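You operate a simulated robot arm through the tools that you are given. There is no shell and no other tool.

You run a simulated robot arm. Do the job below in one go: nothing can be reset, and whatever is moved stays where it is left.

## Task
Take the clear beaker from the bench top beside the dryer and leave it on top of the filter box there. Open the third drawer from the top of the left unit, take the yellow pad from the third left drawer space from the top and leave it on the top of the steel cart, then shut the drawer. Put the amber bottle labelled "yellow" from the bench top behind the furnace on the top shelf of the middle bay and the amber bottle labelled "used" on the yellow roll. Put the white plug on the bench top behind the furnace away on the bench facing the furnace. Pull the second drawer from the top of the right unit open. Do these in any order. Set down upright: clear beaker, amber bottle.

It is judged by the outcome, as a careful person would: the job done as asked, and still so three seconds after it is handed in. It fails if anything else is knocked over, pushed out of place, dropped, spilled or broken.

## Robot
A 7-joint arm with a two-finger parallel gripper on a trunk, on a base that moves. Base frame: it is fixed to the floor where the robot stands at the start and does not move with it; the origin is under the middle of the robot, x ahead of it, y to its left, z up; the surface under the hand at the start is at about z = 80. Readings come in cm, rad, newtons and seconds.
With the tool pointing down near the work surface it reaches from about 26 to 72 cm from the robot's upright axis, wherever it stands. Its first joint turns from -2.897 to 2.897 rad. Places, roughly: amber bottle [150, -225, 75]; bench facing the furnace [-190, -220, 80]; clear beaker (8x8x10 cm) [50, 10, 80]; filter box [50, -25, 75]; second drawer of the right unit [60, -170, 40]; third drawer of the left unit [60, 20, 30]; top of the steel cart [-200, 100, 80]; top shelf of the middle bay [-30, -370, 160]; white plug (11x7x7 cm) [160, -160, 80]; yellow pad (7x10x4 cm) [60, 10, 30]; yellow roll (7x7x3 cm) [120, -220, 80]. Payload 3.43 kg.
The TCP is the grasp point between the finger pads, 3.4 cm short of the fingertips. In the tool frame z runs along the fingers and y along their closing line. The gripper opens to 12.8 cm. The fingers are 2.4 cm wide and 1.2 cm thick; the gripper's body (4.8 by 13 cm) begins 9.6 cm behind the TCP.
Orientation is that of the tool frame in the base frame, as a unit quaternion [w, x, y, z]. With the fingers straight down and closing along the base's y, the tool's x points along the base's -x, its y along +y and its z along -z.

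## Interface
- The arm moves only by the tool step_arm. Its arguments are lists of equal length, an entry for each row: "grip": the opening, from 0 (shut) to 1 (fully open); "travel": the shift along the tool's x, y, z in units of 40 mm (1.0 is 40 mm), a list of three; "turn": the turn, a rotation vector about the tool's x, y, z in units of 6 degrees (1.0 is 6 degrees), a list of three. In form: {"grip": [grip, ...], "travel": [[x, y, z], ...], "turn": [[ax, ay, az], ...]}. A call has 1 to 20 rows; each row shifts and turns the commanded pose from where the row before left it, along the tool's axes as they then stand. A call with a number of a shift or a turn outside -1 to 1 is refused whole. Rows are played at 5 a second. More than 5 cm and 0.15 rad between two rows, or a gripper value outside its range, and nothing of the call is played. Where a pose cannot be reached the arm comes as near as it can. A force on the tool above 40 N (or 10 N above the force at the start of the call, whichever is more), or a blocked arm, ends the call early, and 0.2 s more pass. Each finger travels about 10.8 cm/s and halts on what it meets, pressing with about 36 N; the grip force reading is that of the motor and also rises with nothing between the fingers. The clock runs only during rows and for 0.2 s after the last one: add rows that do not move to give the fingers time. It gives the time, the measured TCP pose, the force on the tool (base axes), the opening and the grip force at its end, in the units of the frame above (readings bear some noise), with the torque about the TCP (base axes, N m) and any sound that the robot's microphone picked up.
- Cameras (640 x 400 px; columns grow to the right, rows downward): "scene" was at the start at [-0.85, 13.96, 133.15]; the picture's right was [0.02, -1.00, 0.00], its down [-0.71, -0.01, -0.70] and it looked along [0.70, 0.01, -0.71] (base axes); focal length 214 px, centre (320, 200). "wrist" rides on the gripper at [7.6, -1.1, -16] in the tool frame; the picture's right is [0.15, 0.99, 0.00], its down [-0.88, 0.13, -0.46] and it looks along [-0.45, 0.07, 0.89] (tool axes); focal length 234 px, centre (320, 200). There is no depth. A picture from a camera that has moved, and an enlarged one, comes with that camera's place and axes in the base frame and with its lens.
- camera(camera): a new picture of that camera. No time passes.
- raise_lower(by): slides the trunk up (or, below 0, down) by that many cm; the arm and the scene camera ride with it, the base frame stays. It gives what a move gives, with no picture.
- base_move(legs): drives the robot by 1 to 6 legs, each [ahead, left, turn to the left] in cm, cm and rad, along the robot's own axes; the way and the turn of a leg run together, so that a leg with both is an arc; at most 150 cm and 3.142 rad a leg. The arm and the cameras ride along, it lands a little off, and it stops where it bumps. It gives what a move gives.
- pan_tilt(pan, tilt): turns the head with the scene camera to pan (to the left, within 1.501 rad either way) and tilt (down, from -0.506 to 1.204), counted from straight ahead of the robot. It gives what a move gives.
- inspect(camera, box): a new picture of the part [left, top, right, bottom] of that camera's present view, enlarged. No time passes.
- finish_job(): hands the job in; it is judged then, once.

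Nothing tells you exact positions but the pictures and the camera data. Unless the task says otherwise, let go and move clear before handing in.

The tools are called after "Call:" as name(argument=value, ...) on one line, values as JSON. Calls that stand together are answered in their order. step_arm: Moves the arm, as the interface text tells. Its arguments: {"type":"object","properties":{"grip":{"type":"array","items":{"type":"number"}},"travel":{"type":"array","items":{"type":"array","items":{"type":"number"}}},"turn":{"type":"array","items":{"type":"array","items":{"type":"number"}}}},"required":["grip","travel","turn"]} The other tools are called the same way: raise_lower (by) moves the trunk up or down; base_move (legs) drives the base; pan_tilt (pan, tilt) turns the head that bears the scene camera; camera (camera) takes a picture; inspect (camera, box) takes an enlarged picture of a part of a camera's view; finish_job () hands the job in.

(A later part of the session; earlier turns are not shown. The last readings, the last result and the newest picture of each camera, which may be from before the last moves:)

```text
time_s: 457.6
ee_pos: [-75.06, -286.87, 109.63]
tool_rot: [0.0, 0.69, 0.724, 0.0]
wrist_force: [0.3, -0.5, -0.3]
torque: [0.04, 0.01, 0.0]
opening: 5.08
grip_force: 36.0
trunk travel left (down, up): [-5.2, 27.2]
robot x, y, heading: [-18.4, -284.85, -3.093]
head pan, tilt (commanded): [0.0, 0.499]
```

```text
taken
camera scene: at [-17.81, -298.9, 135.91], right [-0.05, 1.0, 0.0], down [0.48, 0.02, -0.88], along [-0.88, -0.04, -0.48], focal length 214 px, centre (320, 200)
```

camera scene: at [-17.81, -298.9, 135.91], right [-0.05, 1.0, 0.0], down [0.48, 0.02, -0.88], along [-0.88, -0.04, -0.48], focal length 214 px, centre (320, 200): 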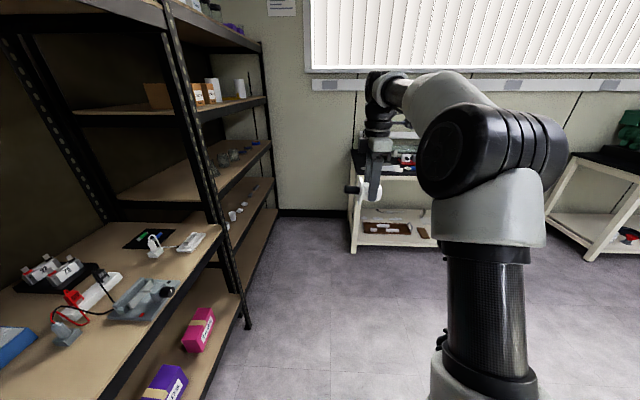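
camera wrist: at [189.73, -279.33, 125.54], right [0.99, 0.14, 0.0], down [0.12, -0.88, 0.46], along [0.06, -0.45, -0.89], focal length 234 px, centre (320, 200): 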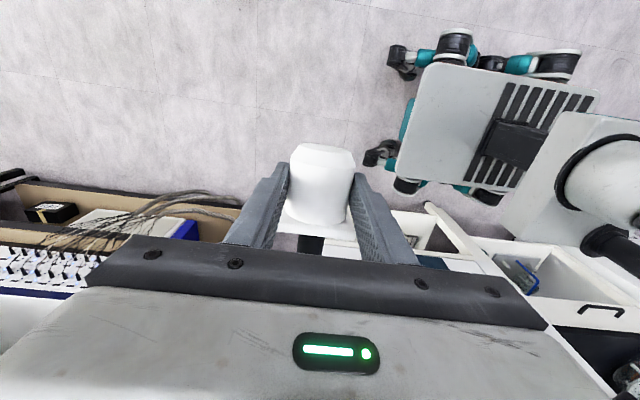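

Call:
base_move(legs=[[0, 0, -0.05], [65, -60, 0]])

Call:
pan_tilt(pan=0.0, tilt=0.65)

Call:
camera(camera="scene")

Call:
camera(camera="wrist")

```text
time_s: 464.3
ee_pos: [-139.96, -223.62, 109.6]
tool_rot: [0.0, 0.708, 0.706, 0.0]
wrist_force: [0.1, 0.2, -1.1]
torque: [-0.02, -0.02, -0.01]
opening: 5.05
grip_force: 36.3
trunk travel left (down, up): [-5.2, 27.2]
robot x, y, heading: [-83.4, -224.67, 3.14]
head pan, tilt (commanded): [0.0, 0.499]
```

```text
time_s: 465.0
ee_pos: [-139.91, -223.58, 109.59]
tool_rot: [0.0, 0.709, 0.705, 0.0]
wrist_force: [0.0, 1.1, -0.5]
torque: [0.03, 0.02, -0.03]
opening: 5.06
grip_force: 36.6
trunk travel left (down, up): [-5.2, 27.2]
robot x, y, heading: [-83.55, -224.61, 3.139]
head pan, tilt (commanded): [0.0, 0.649]
```

```text
taken
camera scene: at [-82.93, -238.74, 134.58], right [0.0, 1.0, 0.0], down [0.6, 0.0, -0.8], along [-0.8, 0.0, -0.6], focal length 214 px, centre (320, 200)
```

scene: 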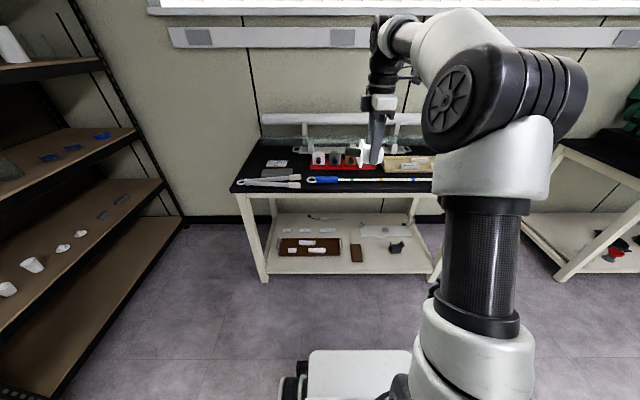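

```text
taken
camera wrist: at [-140.93, -216.04, 125.53], right [0.99, 0.14, 0.0], down [0.13, -0.88, 0.46], along [0.06, -0.45, -0.89], focal length 234 px, centre (320, 200)
```

wrist: 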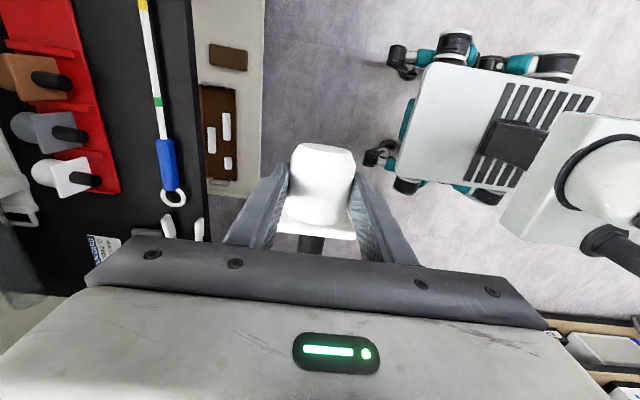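

The bench facing the furnace holds a red rack with similar plugs in it — "putting away" likely means an empty place in that rack. Looking closer.

Call:
inspect(camera="scene", box=[220, 100, 450, 220])

Call:
inspect(camera="wrist", box=[0, 0, 240, 240])

Call:
inspect(camera="scene", box=[290, 130, 410, 190])

```text
2.78 times, centred on (335, 160) of scene
camera zoom: at [-82.93, -238.74, 134.58], right [0.0, 1.0, 0.0], down [0.6, 0.0, -0.8], along [-0.8, 0.0, -0.6], focal length 597 px, centre (278, 311)
```

zoom: 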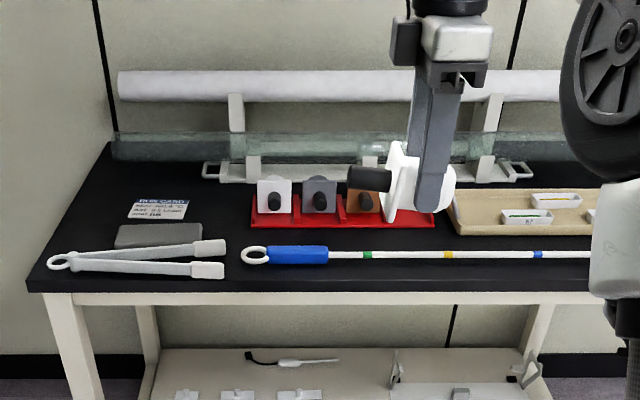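

```text
1.67 times, centred on (120, 120) of wrist
camera zoom: at [-140.93, -216.04, 125.53], right [0.99, 0.14, 0.0], down [0.13, -0.88, 0.46], along [0.06, -0.45, -0.89], focal length 390 px, centre (653, 333)
```

zoom: 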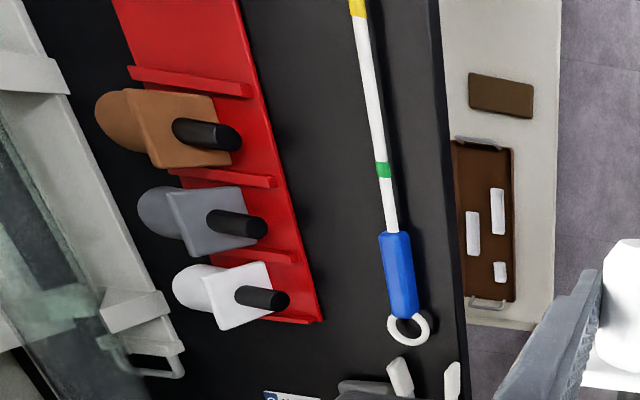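

```text
5.33 times, centred on (350, 160) of scene
camera zoom: at [-82.93, -238.74, 134.58], right [0.0, 1.0, 0.0], down [0.6, 0.0, -0.8], along [-0.8, 0.0, -0.6], focal length 1144 px, centre (160, 413)
```

zoom: 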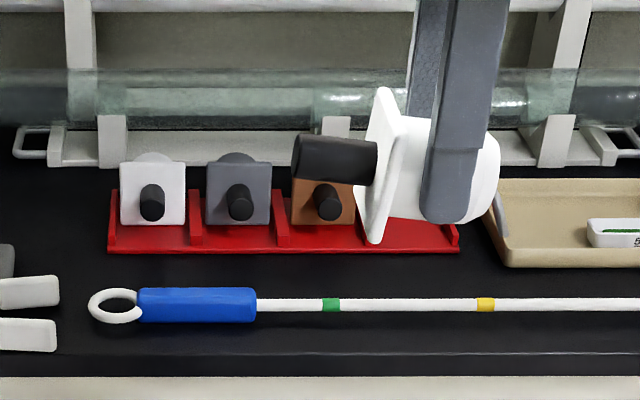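

The red rack has four places (34 cm wide, y -243.8…-209.8): white, grey and brown plugs stand there with handles to the front, and the fourth place (centre y≈-213.8, x≈-185) is empty — that is where this plug belongs. I'll turn the plug so its handle faces the front (+x), then approach.

Call:
step_arm(grip=[0.3, 0.3, 0.3, 0.3, 0.3, 0.3, 0.3, 0.3, 0.3, 0.3, 0.3, 0.3, 0.3, 0.3, 0.3, 0.3], travel=[[0, 0, 0], [0, 0, 0], [0, 0, 0], [0, 0, 0], [0, 0, 0], [0, 0, 0], [0, 0, 0], [0, 0, 0], [0, 0, 0], [0, 0, 0], [0, 0, 0], [0, 0, 0], [0, 0, 0], [0, 0, 0], [0, 0, 0], [0, 0, 0]], turn=[[0, 0, -1], [0, 0, -1], [0, 0, -1], [0, 0, -1], [0, 0, -1], [0, 0, -1], [0, 0, -1], [0, 0, -1], [0, 0, -1], [0, 0, -1], [0, 0, -1], [0, 0, -1], [0, 0, -1], [0, 0, -1], [0, 0, -1], [0, 0, 0]])

Call:
camera(camera="scene")

Call:
inspect(camera="scene", box=[250, 90, 450, 200])

Call:
camera(camera="wrist")

```text
time_s: 468.4
ee_pos: [-139.97, -223.55, 109.59]
tool_rot: [0.001, 0.002, 1.0, 0.0]
wrist_force: [0.5, 0.2, -0.5]
torque: [-0.01, -0.02, 0.0]
opening: 5.08
grip_force: 35.7
trunk travel left (down, up): [-5.2, 27.2]
robot x, y, heading: [-83.31, -224.47, 3.136]
head pan, tilt (commanded): [0.0, 0.649]
```

```text
taken
camera scene: at [-82.93, -238.74, 134.58], right [0.0, 1.0, 0.0], down [0.6, 0.0, -0.8], along [-0.8, 0.0, -0.6], focal length 214 px, centre (320, 200)
```

scene: 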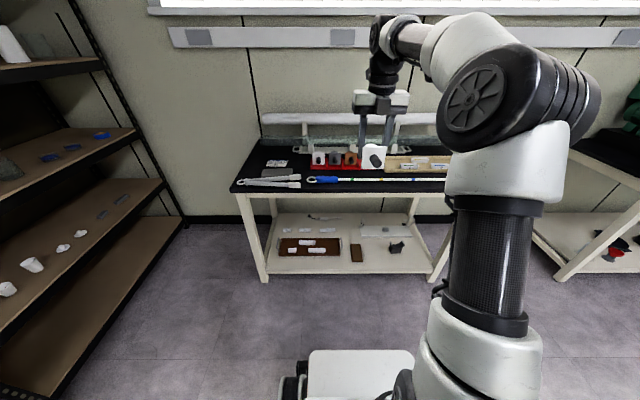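

```text
3.20 times, centred on (350, 145) of scene
camera zoom: at [-82.93, -238.74, 134.58], right [0.0, 1.0, 0.0], down [0.6, 0.0, -0.8], along [-0.8, 0.0, -0.6], focal length 686 px, centre (224, 376)
```

zoom: 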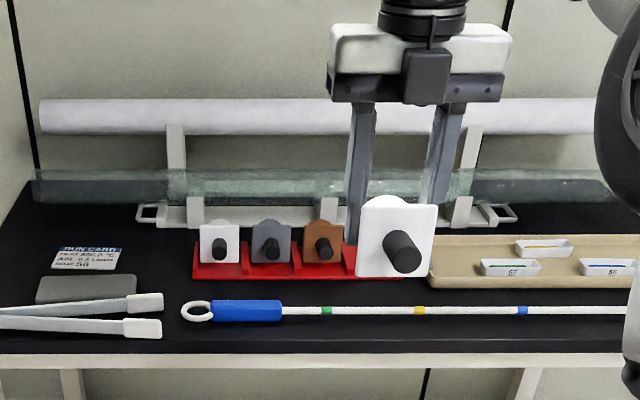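

```text
taken
camera wrist: at [-147.48, -224.69, 125.5], right [-0.14, 0.99, 0.0], down [0.88, 0.13, 0.46], along [0.45, 0.06, -0.89], focal length 234 px, centre (320, 200)
```

wrist: 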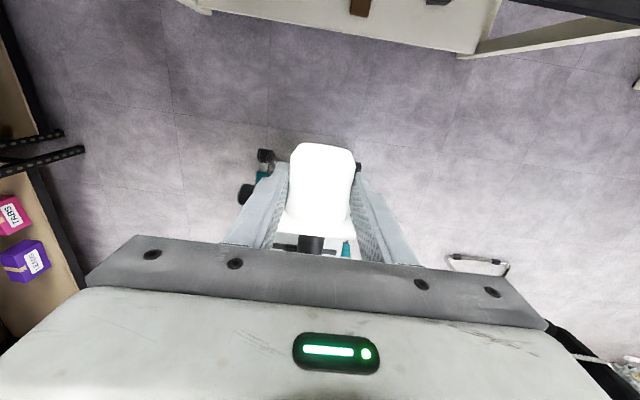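

The plug now faces the right way (handle to the front). I'll extend the arm slightly and drive toward the empty place, stopping short for a check; the pipe holder behind the rack needs watching.

Call:
step_arm(grip=[0.3, 0.3, 0.3], travel=[[0.5, 0, 0], [0.5, 0, 0], [0, 0, 0]], turn=[[0, 0, 0], [0, 0, 0], [0, 0, 0]])

Call:
base_move(legs=[[0, -9.7, 0], [30, 0, 0]])

Call:
camera(camera="scene")

Call:
inspect(camera="scene", box=[260, 110, 460, 240])

Call:
camera(camera="wrist")

```text
time_s: 469.2
ee_pos: [-143.9, -223.66, 109.74]
tool_rot: [0.0, 0.003, 1.0, 0.0]
wrist_force: [0.0, -0.1, -0.5]
torque: [-0.01, -0.02, -0.01]
opening: 5.09
grip_force: 35.6
trunk travel left (down, up): [-5.2, 27.2]
robot x, y, heading: [-83.32, -224.69, 3.139]
head pan, tilt (commanded): [0.0, 0.649]
```

```text
time_s: 472.4
ee_pos: [-173.55, -213.54, 109.69]
tool_rot: [-0.001, 0.003, 1.0, 0.0]
wrist_force: [-0.7, -0.9, -1.3]
torque: [0.03, 0.0, 0.0]
opening: 5.09
grip_force: 35.8
trunk travel left (down, up): [-5.2, 27.2]
robot x, y, heading: [-112.65, -214.5, 3.137]
head pan, tilt (commanded): [0.0, 0.649]
```

```text
taken
camera scene: at [-112.58, -228.78, 134.58], right [0.0, 1.0, 0.0], down [0.6, 0.0, -0.8], along [-0.8, 0.0, -0.6], focal length 214 px, centre (320, 200)
```

scene: 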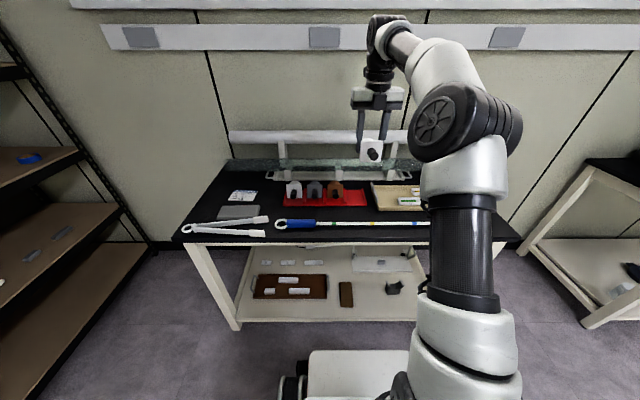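

```text
3.08 times, centred on (360, 175) of scene
camera zoom: at [-112.58, -228.78, 134.58], right [0.0, 1.0, 0.0], down [0.6, 0.0, -0.8], along [-0.8, 0.0, -0.6], focal length 660 px, centre (197, 277)
```

zoom: 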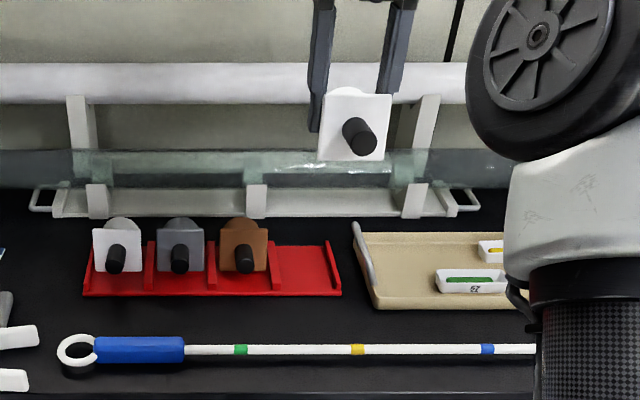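

```text
taken
camera wrist: at [-181.03, -214.66, 125.6], right [-0.14, 0.99, 0.0], down [0.88, 0.12, 0.46], along [0.45, 0.06, -0.89], focal length 234 px, centre (320, 200)
```

wrist: 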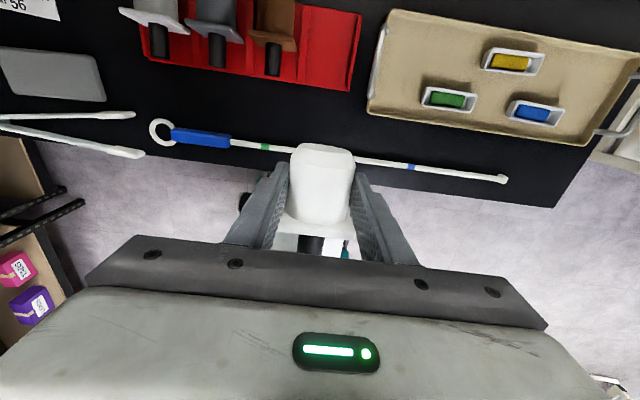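

Triangulation: the white pipe behind is at x≈-213.6 and the glass tube at x≈-204.4, so there is ample room. The empty place is centred at y≈-213.9. Driving the last 14 cm.

Call:
base_move(legs=[[13.8, 0, 0]])

Call:
inspect(camera="scene", box=[270, 110, 450, 240])

Call:
camera(camera="wrist")

```text
time_s: 473.8
ee_pos: [-187.34, -213.62, 109.67]
tool_rot: [0.0, 0.002, 1.0, -0.001]
wrist_force: [-0.2, -0.3, -0.9]
torque: [0.0, 0.03, 0.0]
opening: 5.08
grip_force: 35.6
trunk travel left (down, up): [-5.2, 27.2]
robot x, y, heading: [-126.87, -214.1, 3.133]
head pan, tilt (commanded): [0.0, 0.649]
```

```text
3.08 times, centred on (360, 175) of scene
camera zoom: at [-126.43, -228.73, 134.58], right [0.0, 1.0, 0.0], down [0.6, 0.0, -0.8], along [-0.8, 0.0, -0.6], focal length 660 px, centre (197, 277)
```

zoom: 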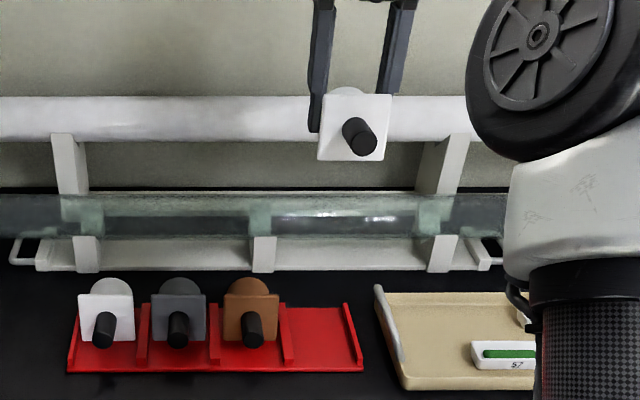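

```text
taken
camera wrist: at [-194.89, -214.7, 125.61], right [-0.14, 0.99, 0.0], down [0.88, 0.13, 0.46], along [0.45, 0.06, -0.89], focal length 234 px, centre (320, 200)
```

wrist: 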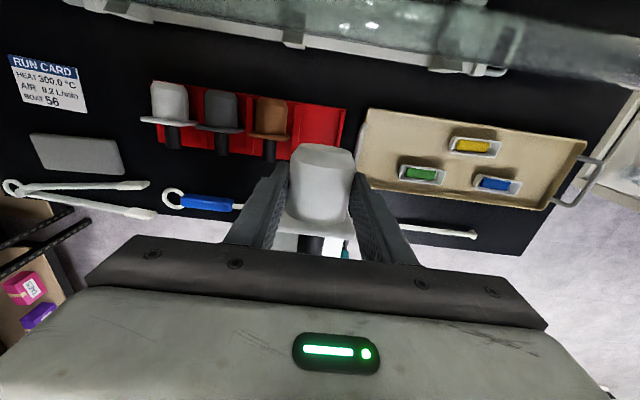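

Call:
step_arm(grip=[0.3, 0.3, 0.3, 0.3, 0.3, 0.3, 0.3, 0.3], travel=[[0, 0, 0.4], [0, 0, 0.8], [0, 0, 0.8], [0, 0, 0.8], [0, 0, 0.8], [0, 0, 0.7], [0, 0, 0.4], [0, 0, 0]], turn=[[0, 0, 0], [0, 0, 0], [0, 0, 0], [0, 0, 0], [0, 0, 0], [0, 0, 0], [0, 0, 0], [0, 0, 0]])

Call:
inspect(camera="scene", box=[270, 130, 450, 260])

Call:
camera(camera="wrist")

```text
time_s: 475.6
ee_pos: [-187.43, -213.51, 90.94]
tool_rot: [0.001, 0.003, 1.0, 0.001]
wrist_force: [-0.2, -0.2, -0.6]
torque: [0.04, -0.01, -0.05]
opening: 5.09
grip_force: 36.1
trunk travel left (down, up): [-5.2, 27.2]
robot x, y, heading: [-126.61, -214.51, 3.133]
head pan, tilt (commanded): [0.0, 0.649]
```

```text
3.08 times, centred on (360, 195) of scene
camera zoom: at [-126.44, -228.73, 134.58], right [0.0, 1.0, 0.0], down [0.6, 0.0, -0.8], along [-0.8, 0.0, -0.6], focal length 660 px, centre (197, 215)
```

zoom: 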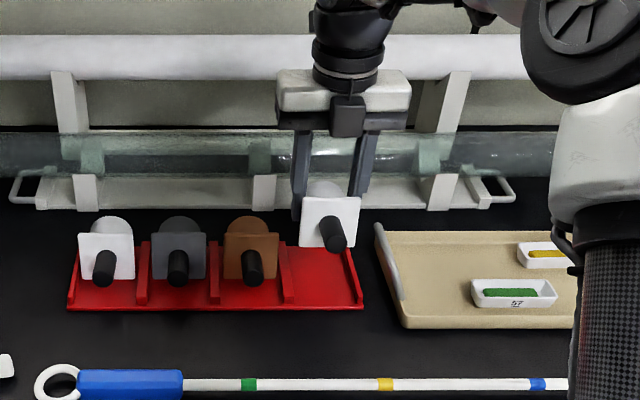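

```text
taken
camera wrist: at [-195.01, -214.74, 106.94], right [-0.14, 0.99, 0.0], down [0.88, 0.13, 0.46], along [0.45, 0.06, -0.89], focal length 234 px, centre (320, 200)
```

wrist: 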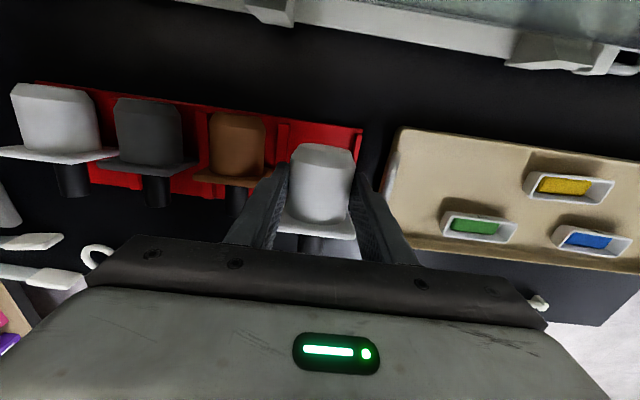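

Aligned with the empty place. Lowering the last centimetres slowly.

Call:
step_arm(grip=[0.3, 0.3, 0.3, 0.3, 0.3, 0.3], travel=[[0, -0.03, 0.25], [0, 0, 0.3], [0, 0, 0.25], [0, 0, 0.15], [0, 0, 0], [0, 0, 0]], turn=[[0, 0, 0], [0, 0, 0], [0, 0, 0], [0, 0, 0], [0, 0, 0], [0, 0, 0]])

Call:
inspect(camera="scene", box=[280, 160, 400, 250])

Call:
camera(camera="wrist")

```text
time_s: 477.0
ee_pos: [-187.41, -213.74, 87.06]
tool_rot: [0.0, 0.003, 1.0, 0.0]
wrist_force: [0.2, 0.3, -1.7]
torque: [-0.02, -0.02, -0.03]
opening: 5.1
grip_force: 36.1
trunk travel left (down, up): [-5.2, 27.2]
robot x, y, heading: [-126.52, -214.33, 3.141]
head pan, tilt (commanded): [0.0, 0.649]
```

```text
4.44 times, centred on (340, 205) of scene
camera zoom: at [-126.44, -228.73, 134.58], right [0.0, 1.0, 0.0], down [0.6, 0.0, -0.8], along [-0.8, 0.0, -0.6], focal length 953 px, centre (231, 178)
```

zoom: 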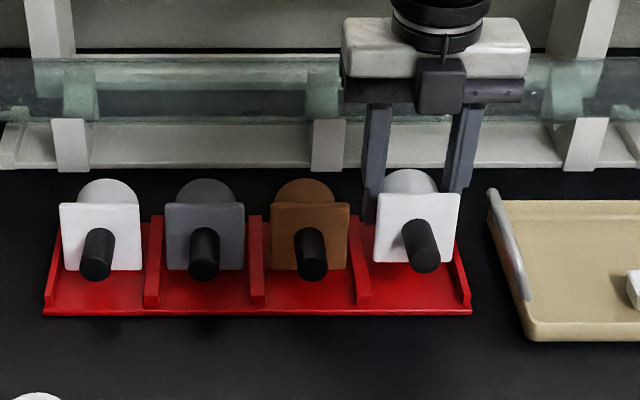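

```text
taken
camera wrist: at [-194.91, -214.79, 102.96], right [-0.14, 0.99, 0.0], down [0.88, 0.13, 0.46], along [0.45, 0.06, -0.89], focal length 234 px, centre (320, 200)
```

wrist: 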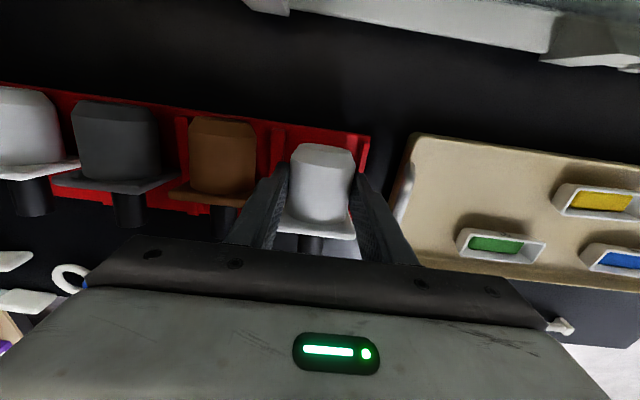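

Call:
step_arm(grip=[0.3, 0.3, 0.3, 0.3, 0.3], travel=[[0, -0.02, 0.06], [0, 0, 0.06], [0, 0, 0.06], [0, 0, 0], [0, 0, 0]], turn=[[0, 0, 0], [0, 0, 0], [0, 0, 0], [0, 0, 0], [0, 0, 0]])

```text
time_s: 478.2
ee_pos: [-187.39, -213.72, 86.33]
tool_rot: [0.0, 0.003, 1.0, 0.0]
wrist_force: [0.6, -0.1, -0.3]
torque: [0.0, 0.02, -0.01]
opening: 5.1
grip_force: 36.4
trunk travel left (down, up): [-5.2, 27.2]
robot x, y, heading: [-127.12, -214.59, 3.135]
head pan, tilt (commanded): [0.0, 0.649]
```

Call:
step_arm(grip=[0.3, 0.3, 0.3, 0.3, 0.3], travel=[[0, 0, 0.05], [0, 0, 0.05], [0, 0, 0.05], [0, 0, 0], [0, 0, 0]], turn=[[0, 0, 0], [0, 0, 0], [0, 0, 0], [0, 0, 0], [0, 0, 0]])

Call:
inspect(camera="scene", box=[280, 160, 400, 250])

```text
time_s: 479.4
ee_pos: [-187.26, -213.69, 85.84]
tool_rot: [0.0, 0.003, 1.0, 0.0]
wrist_force: [0.1, 0.2, -1.2]
torque: [0.02, -0.01, 0.03]
opening: 5.07
grip_force: 36.0
trunk travel left (down, up): [-5.2, 27.2]
robot x, y, heading: [-126.75, -214.94, 3.139]
head pan, tilt (commanded): [0.0, 0.649]
```

```text
4.44 times, centred on (340, 205) of scene
camera zoom: at [-126.44, -228.73, 134.58], right [0.0, 1.0, 0.0], down [0.6, 0.0, -0.8], along [-0.8, 0.0, -0.6], focal length 953 px, centre (231, 178)
```

zoom: 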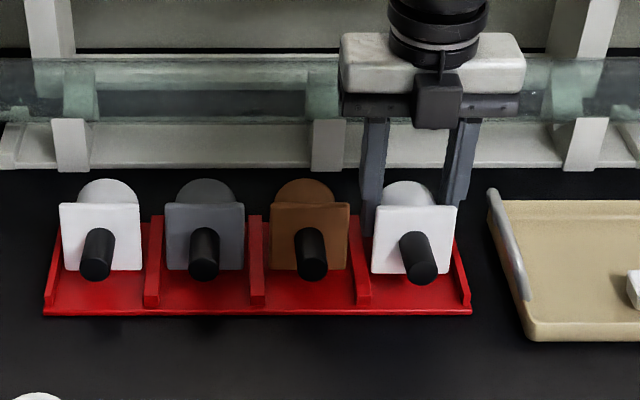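

Call:
step_arm(grip=[0.3, 0.3, 0.3, 0.3, 0.3], travel=[[0, 0, 0.04], [0, 0, 0.04], [0, 0, 0.04], [0, 0, 0], [0, 0, 0]], turn=[[0, 0, 0], [0, 0, 0], [0, 0, 0], [0, 0, 0], [0, 0, 0]])

```text
time_s: 480.6
ee_pos: [-187.36, -213.81, 85.53]
tool_rot: [-0.001, 0.003, 1.0, 0.001]
wrist_force: [1.6, 2.7, 18.3]
torque: [0.01, -0.62, 0.03]
opening: 5.07
grip_force: 35.7
trunk travel left (down, up): [-5.2, 27.2]
robot x, y, heading: [-126.77, -214.55, 3.138]
head pan, tilt (commanded): [0.0, 0.649]
```

Contact. Opening just enough to free the stub (little room beside the divider), then straight up.

Call:
step_arm(grip=[0.3, 0.41, 0.43, 0.46, 0.48, 0.48, 0.48], travel=[[0, 0, -0.03], [0, 0, 0], [0, 0, 0], [0, 0, 0], [0, 0, 0], [0, 0, 0], [0, 0, 0]], turn=[[0, 0, 0], [0, 0, 0], [0, 0, 0], [0, 0, 0], [0, 0, 0], [0, 0, 0], [0, 0, 0]])

Call:
inspect(camera="scene", box=[280, 160, 400, 250])

Call:
inspect(camera="wrist", box=[160, 90, 420, 270])

```text
time_s: 482.2
ee_pos: [-187.38, -213.97, 85.39]
tool_rot: [0.0, 0.002, 1.0, 0.0]
wrist_force: [-0.7, -0.2, 0.1]
torque: [0.0, 0.02, -0.01]
opening: 6.12
grip_force: 0.0
trunk travel left (down, up): [-5.2, 27.2]
robot x, y, heading: [-126.73, -214.71, 3.139]
head pan, tilt (commanded): [0.0, 0.649]
```

```text
4.44 times, centred on (340, 205) of scene
camera zoom: at [-126.44, -228.73, 134.58], right [0.0, 1.0, 0.0], down [0.6, 0.0, -0.8], along [-0.8, 0.0, -0.6], focal length 953 px, centre (231, 178)
```

zoom: 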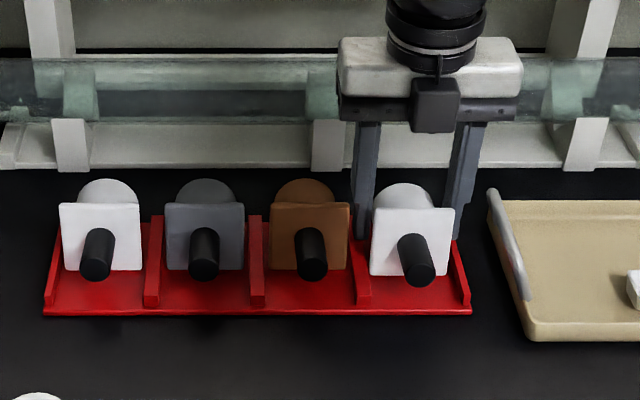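

```text
2.22 times, centred on (290, 180) of wrist
camera zoom: at [-194.95, -214.95, 101.33], right [-0.14, 0.99, 0.0], down [0.88, 0.13, 0.46], along [0.45, 0.06, -0.89], focal length 520 px, centre (387, 244)
```

zoom: 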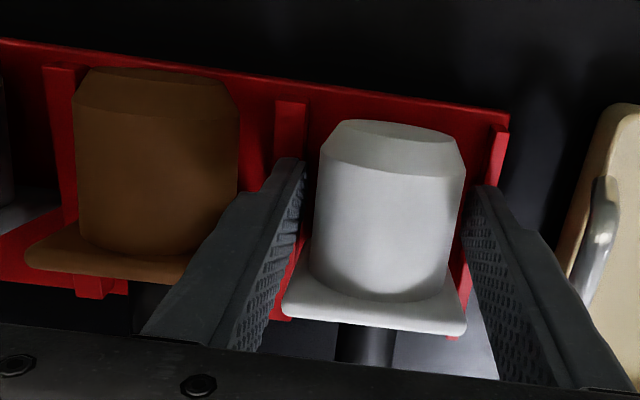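

It sits in its place. Lifting the hand straight up.

Call:
step_arm(grip=[0.48, 0.48, 0.48, 0.48, 0.48, 0.48, 0.48, 0.48, 0.48], travel=[[0, 0, -0.2], [0, 0, -0.3], [0, 0, -0.5], [0, 0, -0.7], [0, 0, -0.9], [0, 0, -0.9], [0, 0, -0.9], [0, 0, -0.8], [0, 0, 0]], turn=[[0, 0, 0], [0, 0, 0], [0, 0, 0], [0, 0, 0], [0, 0, 0], [0, 0, 0], [0, 0, 0], [0, 0, 0], [0, 0, 0]])

Call:
inspect(camera="scene", box=[280, 160, 400, 250])

Call:
camera(camera="wrist")

```text
time_s: 484.2
ee_pos: [-187.32, -213.83, 106.18]
tool_rot: [0.0, 0.002, 1.0, 0.0]
wrist_force: [-0.7, 0.3, -0.9]
torque: [0.02, 0.04, 0.02]
opening: 6.12
grip_force: 0.0
trunk travel left (down, up): [-5.2, 27.2]
robot x, y, heading: [-126.93, -214.49, 3.137]
head pan, tilt (commanded): [0.0, 0.649]
```

```text
4.44 times, centred on (340, 205) of scene
camera zoom: at [-126.43, -228.73, 134.58], right [0.0, 1.0, 0.0], down [0.6, 0.0, -0.8], along [-0.8, 0.0, -0.6], focal length 953 px, centre (231, 178)
```

zoom: 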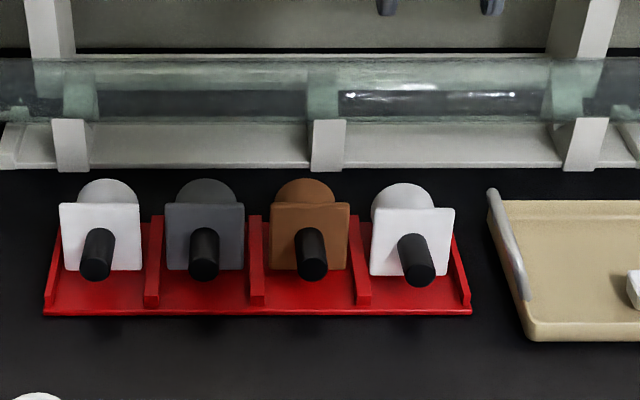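

```text
taken
camera wrist: at [-194.83, -214.86, 122.16], right [-0.14, 0.99, 0.0], down [0.88, 0.13, 0.46], along [0.45, 0.06, -0.89], focal length 234 px, centre (320, 200)
```

wrist: 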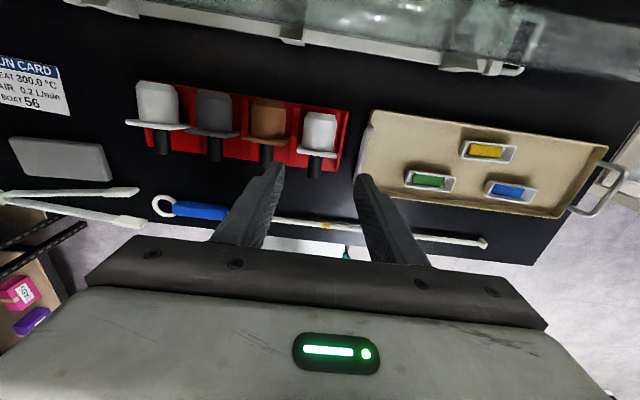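

The plug is put away in the empty place of the red rack. Last job: the right unit's second drawer. Backing off, turning round (away from the chair) and setting the hand for the handle.

Call:
base_move(legs=[[-52, 0, 0], [0, 0, 3.14]])

Call:
step_arm(grip=[0.5, 0.5, 0.5, 0.5, 0.5, 0.5, 0.5, 0.5, 0.5, 0.5, 0.5, 0.5, 0.5, 0.5, 0.5, 0.5, 0.5], travel=[[0, 0, 0.4], [-0.3, 0, 0.4], [-0.3, 0, 0.4], [-0.3, 0, 0.4], [-0.3, 0, 0.4], [0, 0, 0], [0, 0, 0], [0, 0, 0], [0, 0, 0], [0, 0, 0], [0, 0, 0], [0, 0, 0], [0, 0, 0], [0, 0, 0], [0, 0, 0], [0, 0, 0], [0, 0, 0]], turn=[[0, 0, 0], [0, 0, 0], [0, 0, 0], [0, 0, 0], [0, 0, 0], [0, 0, 0], [0, 0, 0], [0, 0, 0], [0, 0, 0], [0, 0, 0], [0, 0, 0], [0, 0, 0], [0, 0, 0], [0, 0, 0], [0, 0, 0], [0, 0, 0], [0, 0, 0]])

Call:
step_arm(grip=[0.5, 0.5, 0.5, 0.5, 0.5, 0.5, 0.5, 0.5, 0.5, 0.5, 0.5, 0.5, 0.5, 0.5, 0.5, 0.5], travel=[[0, 0, 0], [0, 0, 0], [0, 0, 0], [0, 0, 0], [0, 0, 0], [0, 0, 0], [0, 0, 0], [0, 0, 0], [0, 0, 0], [0, 0, 0], [0, 0, 0], [0, 0, 0], [0, 0, 0], [0, 0, 0], [0, 0, 0], [0, 0, 0]], turn=[[0, 0, 1], [0, 0, 1], [0, 0, 1], [0, 0, 1], [0, 0, 1], [0, 0, 1], [0, 0, 1], [0, 0, 1], [0, 0, 1], [0, 0, 1], [0, 0, 1], [0, 0, 1], [0, 0, 1], [0, 0, 1], [0, 0, 1], [0, 0, 0]])

Call:
pan_tilt(pan=0.3, tilt=0.6)

Call:
camera(camera="scene")

```text
time_s: 494.8
ee_pos: [-14.53, -214.47, 106.18]
tool_rot: [-0.001, 1.0, 0.005, 0.0]
wrist_force: [0.4, -1.0, -0.4]
torque: [0.01, 0.02, -0.02]
opening: 6.13
grip_force: 0.1
trunk travel left (down, up): [-5.2, 27.2]
robot x, y, heading: [-75.28, -214.88, 0.014]
head pan, tilt (commanded): [0.0, 0.649]
```

```text
time_s: 498.4
ee_pos: [-19.48, -214.6, 98.2]
tool_rot: [0.001, 1.0, 0.005, 0.0]
wrist_force: [-1.0, -0.4, 0.2]
torque: [0.02, 0.03, 0.01]
opening: 6.39
grip_force: 0.0
trunk travel left (down, up): [-5.2, 27.2]
robot x, y, heading: [-75.33, -214.92, 0.016]
head pan, tilt (commanded): [0.0, 0.649]
```

```text
time_s: 501.8
ee_pos: [-19.52, -214.55, 98.18]
tool_rot: [-0.001, 0.711, -0.703, 0.0]
wrist_force: [0.2, 0.1, -1.3]
torque: [0.03, 0.01, 0.05]
opening: 6.39
grip_force: 0.0
trunk travel left (down, up): [-5.2, 27.2]
robot x, y, heading: [-75.36, -214.66, 0.015]
head pan, tilt (commanded): [0.0, 0.649]
```

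```text
time_s: 502.6
ee_pos: [-19.42, -214.59, 98.31]
tool_rot: [0.001, 0.71, -0.704, 0.001]
wrist_force: [-1.3, 0.3, -0.3]
torque: [0.01, -0.02, -0.01]
opening: 6.36
grip_force: 0.0
trunk travel left (down, up): [-5.2, 27.2]
robot x, y, heading: [-75.08, -214.74, 0.008]
head pan, tilt (commanded): [0.3, 0.6]
```

```text
taken
camera scene: at [-75.91, -198.37, 135.01], right [0.31, -0.95, 0.0], down [-0.54, -0.17, -0.83], along [0.79, 0.25, -0.57], focal length 214 px, centre (320, 200)
```

scene: 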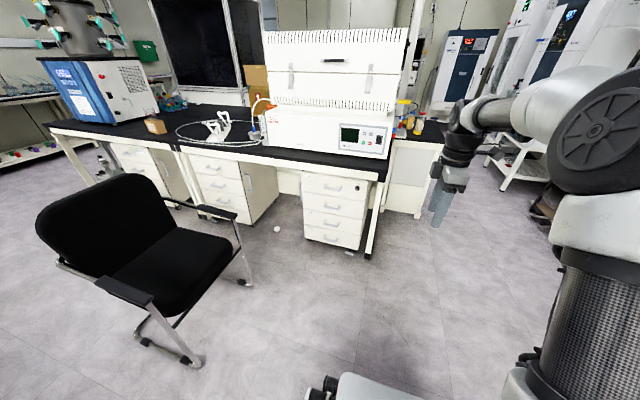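

Call:
inspect(camera="scene", box=[280, 155, 400, 265])

Call:
inspect(camera="scene", box=[120, 90, 240, 170])

```text
3.64 times, centred on (340, 210) of scene
camera zoom: at [-75.91, -198.37, 135.01], right [0.31, -0.95, 0.0], down [-0.54, -0.17, -0.83], along [0.79, 0.25, -0.57], focal length 780 px, centre (247, 164)
```

zoom: 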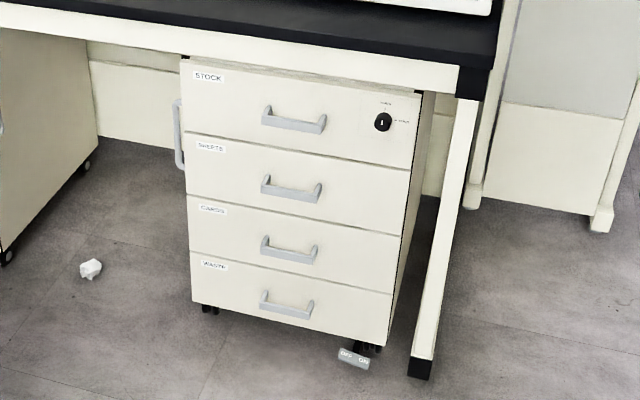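

```text
5.00 times, centred on (180, 130) of scene
camera zoom: at [-75.91, -198.37, 135.01], right [0.31, -0.95, 0.0], down [-0.54, -0.17, -0.83], along [0.79, 0.25, -0.57], focal length 1072 px, centre (1020, 550)
```

zoom: 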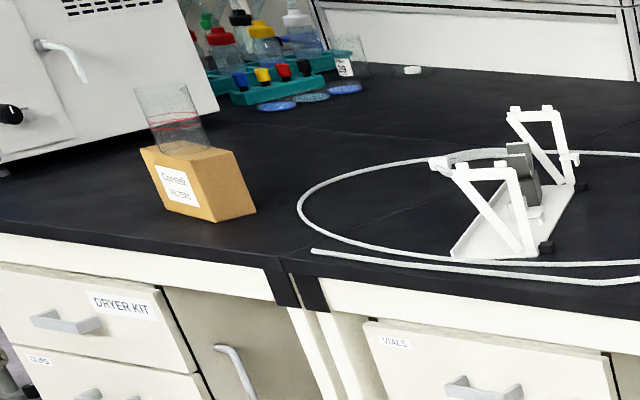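

The beaker still stands on its box. The right unit's drawers read STOCK, a second one, CARDS?, WASTE; there's a knob on the top drawer that may be a lock. Looking closer.

Call:
inspect(camera="scene", box=[325, 170, 365, 200])

Call:
inspect(camera="scene", box=[290, 165, 350, 215])

```text
13.33 times, centred on (345, 185) of scene
camera zoom: at [-75.91, -198.37, 135.01], right [0.31, -0.95, 0.0], down [-0.54, -0.17, -0.83], along [0.79, 0.25, -0.57], focal length 2860 px, centre (-13, 400)
```

zoom: 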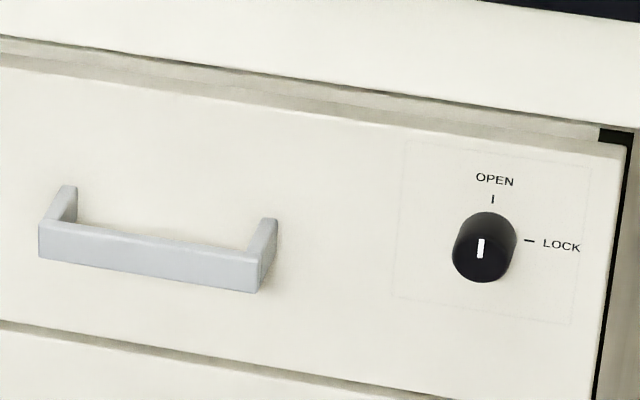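

```text
8.00 times, centred on (320, 190) of scene
camera zoom: at [-75.91, -198.37, 135.01], right [0.31, -0.95, 0.0], down [-0.54, -0.17, -0.83], along [0.79, 0.25, -0.57], focal length 1716 px, centre (320, 280)
```

zoom: 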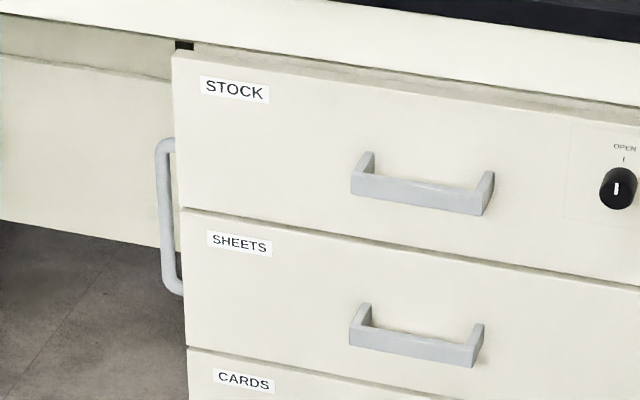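

Call:
inspect(camera="scene", box=[335, 235, 395, 275])

```text
10.00 times, centred on (365, 255) of scene
camera zoom: at [-75.91, -198.37, 135.01], right [0.31, -0.95, 0.0], down [-0.54, -0.17, -0.83], along [0.79, 0.25, -0.57], focal length 2145 px, centre (-130, -350)
```

zoom: 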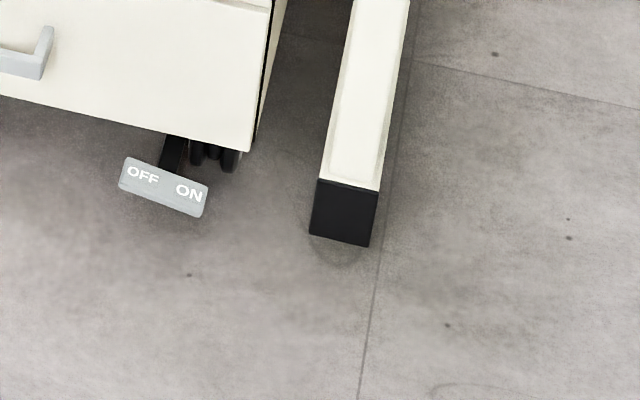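

The lock mark points to OPEN, so the drawer should be free; the second drawer is "SHEETS", handle bar at about [40.5, -170.2, 46.0]. Lining up with it and tilting the hand as for the first drawer.

Call:
base_move(legs=[[0, 44.5, -0.01]])

Call:
step_arm(grip=[0.46, 0.46, 0.46, 0.46, 0.46, 0.46, 0.46, 0.46, 0.46, 0.46, 0.46, 0.46, 0.46, 0.46], travel=[[0, 0, 0.8], [0, 0, 0.8], [0, 0, 0], [0, 0, 0], [0, 0, 0], [0, 0, 0], [0, 0, 0], [0, 0, 0], [0, 0, 0], [0, 0, 0], [0, 0, 0], [0, 0, 0], [0, 0, 0], [0, 0, 0]], turn=[[0, 0, 0], [0, 0, 0], [1, 0, 0], [1, 0, 0], [1, 0, 0], [1, 0, 0], [1, 0, 0], [1, 0, 0], [1, 0, 0], [1, 0, 0], [1, 0, 0], [1, 0, 0], [1, 0, 0], [0.1, 0, 0]])

Call:
step_arm(grip=[0.46, 0.46, 0.46, 0.46, 0.46, 0.46, 0.46, 0.46, 0.46, 0.46, 0.46, 0.46], travel=[[0, 0.92, 0.397], [0, 0.92, 0.397], [0, 0.92, 0.397], [0, 0.92, 0.397], [0, 0.92, 0.397], [0, 0.92, 0.397], [0, 0.92, 0.397], [0, 0.92, 0.397], [0, 0.92, 0.397], [0, 0.92, 0.397], [0, 0.6, 0.26], [0, 0, 0]], turn=[[0, 0, 0], [0, 0, 0], [0, 0, 0], [0, 0, 0], [0, 0, 0], [0, 0, 0], [0, 0, 0], [0, 0, 0], [0, 0, 0], [0, 0, 0], [0, 0, 0], [0, 0, 0]])

Call:
camera(camera="wrist")

Call:
camera(camera="scene")

```text
time_s: 507.3
ee_pos: [-20.07, -171.53, 98.3]
tool_rot: [0.0, 0.71, -0.704, 0.0]
wrist_force: [0.7, 0.3, 0.2]
torque: [-0.03, 0.03, 0.02]
opening: 6.41
grip_force: 0.1
trunk travel left (down, up): [-5.2, 27.2]
robot x, y, heading: [-75.59, -171.72, 0.01]
head pan, tilt (commanded): [0.3, 0.6]
```

```text
time_s: 510.3
ee_pos: [-19.94, -171.45, 91.86]
tool_rot: [-0.39, 0.593, -0.589, 0.387]
wrist_force: [0.2, -0.5, 0.1]
torque: [0.02, -0.03, 0.01]
opening: 5.87
grip_force: 0.0
trunk travel left (down, up): [-5.2, 27.2]
robot x, y, heading: [-75.22, -171.29, 0.007]
head pan, tilt (commanded): [0.3, 0.6]
```

```text
time_s: 512.9
ee_pos: [-20.17, -171.36, 49.17]
tool_rot: [-0.389, 0.593, -0.589, 0.387]
wrist_force: [-0.1, 0.2, -0.9]
torque: [0.0, -0.01, -0.01]
opening: 5.89
grip_force: 0.0
trunk travel left (down, up): [-5.2, 27.2]
robot x, y, heading: [-76.0, -171.27, 0.011]
head pan, tilt (commanded): [0.3, 0.6]
```

```text
taken
camera wrist: at [-34.2, -179.02, 56.5], right [-0.39, -0.15, -0.91], down [-0.48, 0.88, 0.06], along [0.79, 0.46, -0.41], focal length 234 px, centre (320, 200)
```

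wrist: 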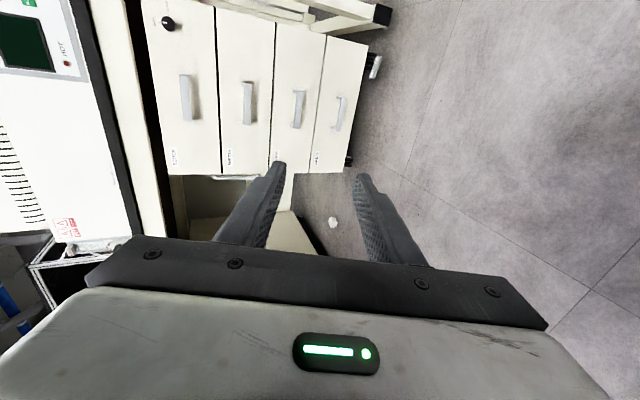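

```text
taken
camera scene: at [-76.35, -154.97, 135.01], right [0.3, -0.95, 0.0], down [-0.54, -0.17, -0.83], along [0.79, 0.25, -0.56], focal length 214 px, centre (320, 200)
```

scene: 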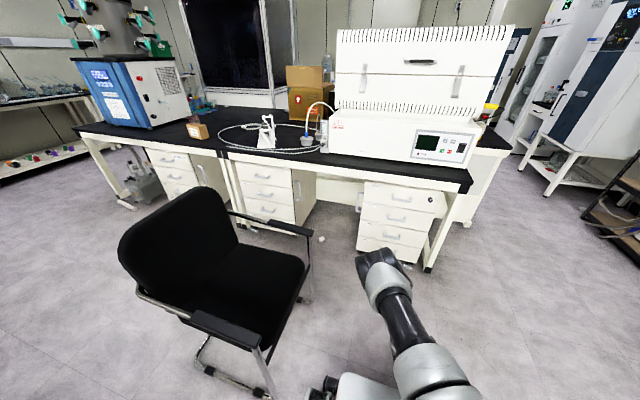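

Lowering the last bit and driving toward the handle, stopping short to check.

Call:
step_arm(grip=[0.46, 0.46, 0.46], travel=[[0, 0.24, 0.1], [0, 0.22, 0.1], [0, 0, 0]], turn=[[0, 0, 0], [0, 0, 0], [0, 0, 0]])

Call:
base_move(legs=[[45, 0.7, -0.01]])

Call:
camera(camera="wrist")

Call:
camera(camera="scene")

```text
time_s: 513.7
ee_pos: [-20.04, -171.34, 47.07]
tool_rot: [-0.39, 0.593, -0.589, 0.387]
wrist_force: [0.2, 0.2, 0.0]
torque: [0.05, 0.0, -0.02]
opening: 5.89
grip_force: 0.1
trunk travel left (down, up): [-5.2, 27.2]
robot x, y, heading: [-75.86, -171.74, 0.015]
head pan, tilt (commanded): [0.3, 0.6]
```

```text
time_s: 516.4
ee_pos: [24.12, -171.41, 47.1]
tool_rot: [0.387, -0.589, 0.593, -0.39]
wrist_force: [0.2, -0.3, 0.0]
torque: [-0.01, 0.04, -0.01]
opening: 5.92
grip_force: 0.1
trunk travel left (down, up): [-5.2, 27.2]
robot x, y, heading: [-31.64, -170.79, -0.004]
head pan, tilt (commanded): [0.3, 0.6]
```

```text
taken
camera wrist: at [9.91, -178.89, 54.46], right [-0.39, -0.14, -0.91], down [-0.46, 0.88, 0.06], along [0.79, 0.45, -0.41], focal length 234 px, centre (320, 200)
```

wrist: 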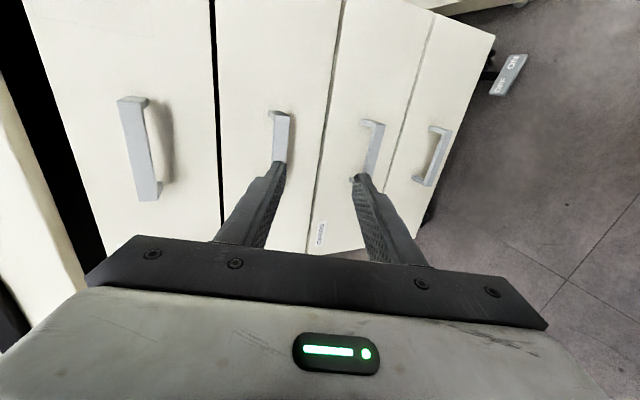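

```text
taken
camera scene: at [-31.93, -154.15, 135.01], right [0.29, -0.96, 0.0], down [-0.54, -0.16, -0.83], along [0.79, 0.24, -0.56], focal length 214 px, centre (320, 200)
```

scene: 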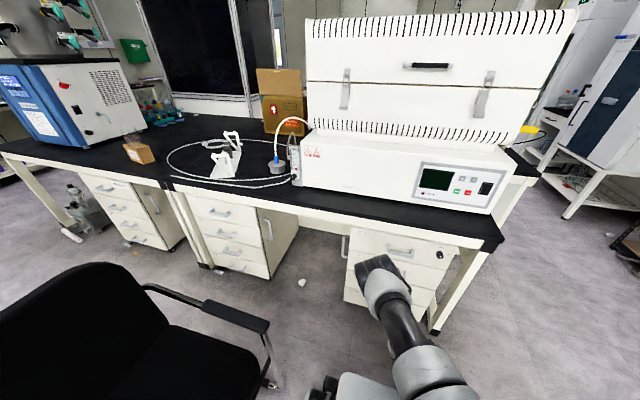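

Call:
base_move(legs=[[10, 0.8, 0]])

Call:
camera(camera="wrist")

```text
time_s: 517.5
ee_pos: [33.92, -170.77, 47.18]
tool_rot: [0.388, -0.589, 0.592, -0.39]
wrist_force: [-0.4, -0.8, -0.8]
torque: [-0.01, -0.01, 0.0]
opening: 5.89
grip_force: 0.0
trunk travel left (down, up): [-5.2, 27.2]
robot x, y, heading: [-22.29, -169.62, -0.004]
head pan, tilt (commanded): [0.3, 0.6]
```

```text
taken
camera wrist: at [19.66, -178.17, 54.46], right [-0.39, -0.14, -0.91], down [-0.46, 0.88, 0.06], along [0.79, 0.45, -0.41], focal length 234 px, centre (320, 200)
```

wrist: 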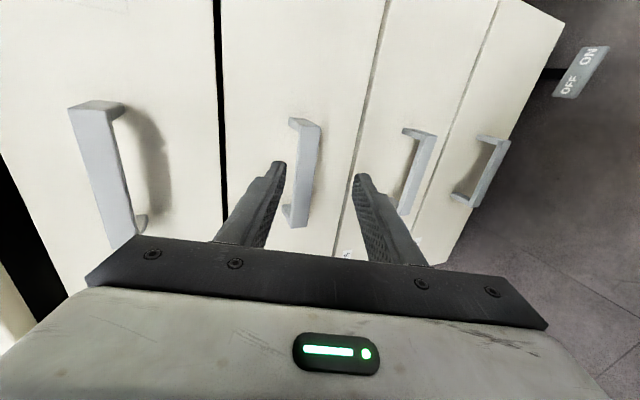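

Call:
base_move(legs=[[4.2, 0, 0]])

Call:
inspect(camera="wrist", box=[220, 60, 480, 280])

```text
time_s: 518.4
ee_pos: [38.13, -170.84, 47.1]
tool_rot: [0.387, -0.589, 0.593, -0.39]
wrist_force: [0.1, 0.0, -0.6]
torque: [0.01, 0.07, 0.0]
opening: 5.87
grip_force: 0.0
trunk travel left (down, up): [-5.2, 27.2]
robot x, y, heading: [-17.72, -169.58, -0.005]
head pan, tilt (commanded): [0.3, 0.6]
```

```text
1.82 times, centred on (350, 170) of wrist
camera zoom: at [23.86, -178.18, 54.46], right [-0.39, -0.14, -0.91], down [-0.46, 0.88, 0.06], along [0.79, 0.45, -0.41], focal length 426 px, centre (266, 254)
```

zoom: 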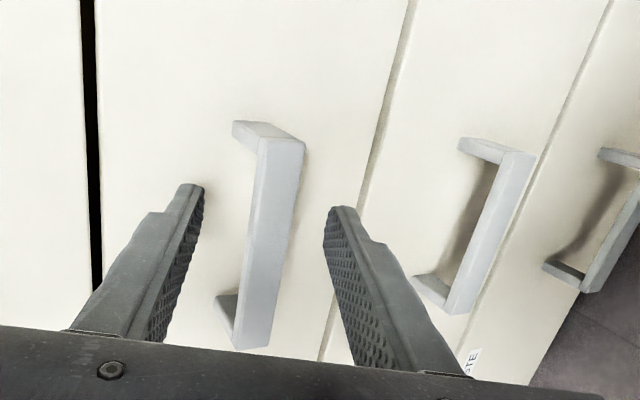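

The bar lies well between the fingers. Closing on it.

Call:
step_arm(grip=[0.38, 0.3, 0.22, 0.16, 0.1, 0.05, 0.0, 0.0], travel=[[0, 0, 0], [0, 0, 0], [0, 0, 0], [0, 0, 0], [0, 0, 0], [0, 0, 0], [0, 0, 0], [0, 0, 0]], turn=[[0, 0, 0], [0, 0, 0], [0, 0, 0], [0, 0, 0], [0, 0, 0], [0, 0, 0], [0, 0, 0], [0, 0, 0]])

Call:
inspect(camera="wrist", box=[220, 60, 480, 280])

```text
time_s: 520.2
ee_pos: [37.94, -170.65, 46.94]
tool_rot: [0.385, -0.591, 0.594, -0.388]
wrist_force: [-5.1, 1.0, -17.2]
torque: [-1.06, 0.5, 0.58]
opening: 2.12
grip_force: 44.7
trunk travel left (down, up): [-5.2, 27.2]
robot x, y, heading: [-17.68, -170.01, -0.006]
head pan, tilt (commanded): [0.3, 0.6]
```

```text
1.82 times, centred on (350, 170) of wrist
camera zoom: at [23.79, -178.18, 54.35], right [-0.4, -0.14, -0.91], down [-0.46, 0.88, 0.06], along [0.79, 0.45, -0.42], focal length 426 px, centre (266, 254)
```

zoom: 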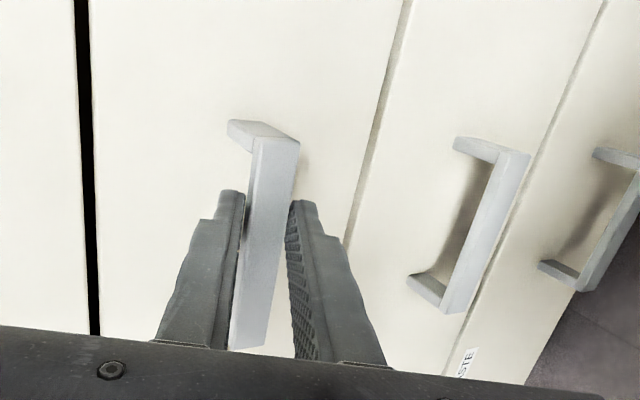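

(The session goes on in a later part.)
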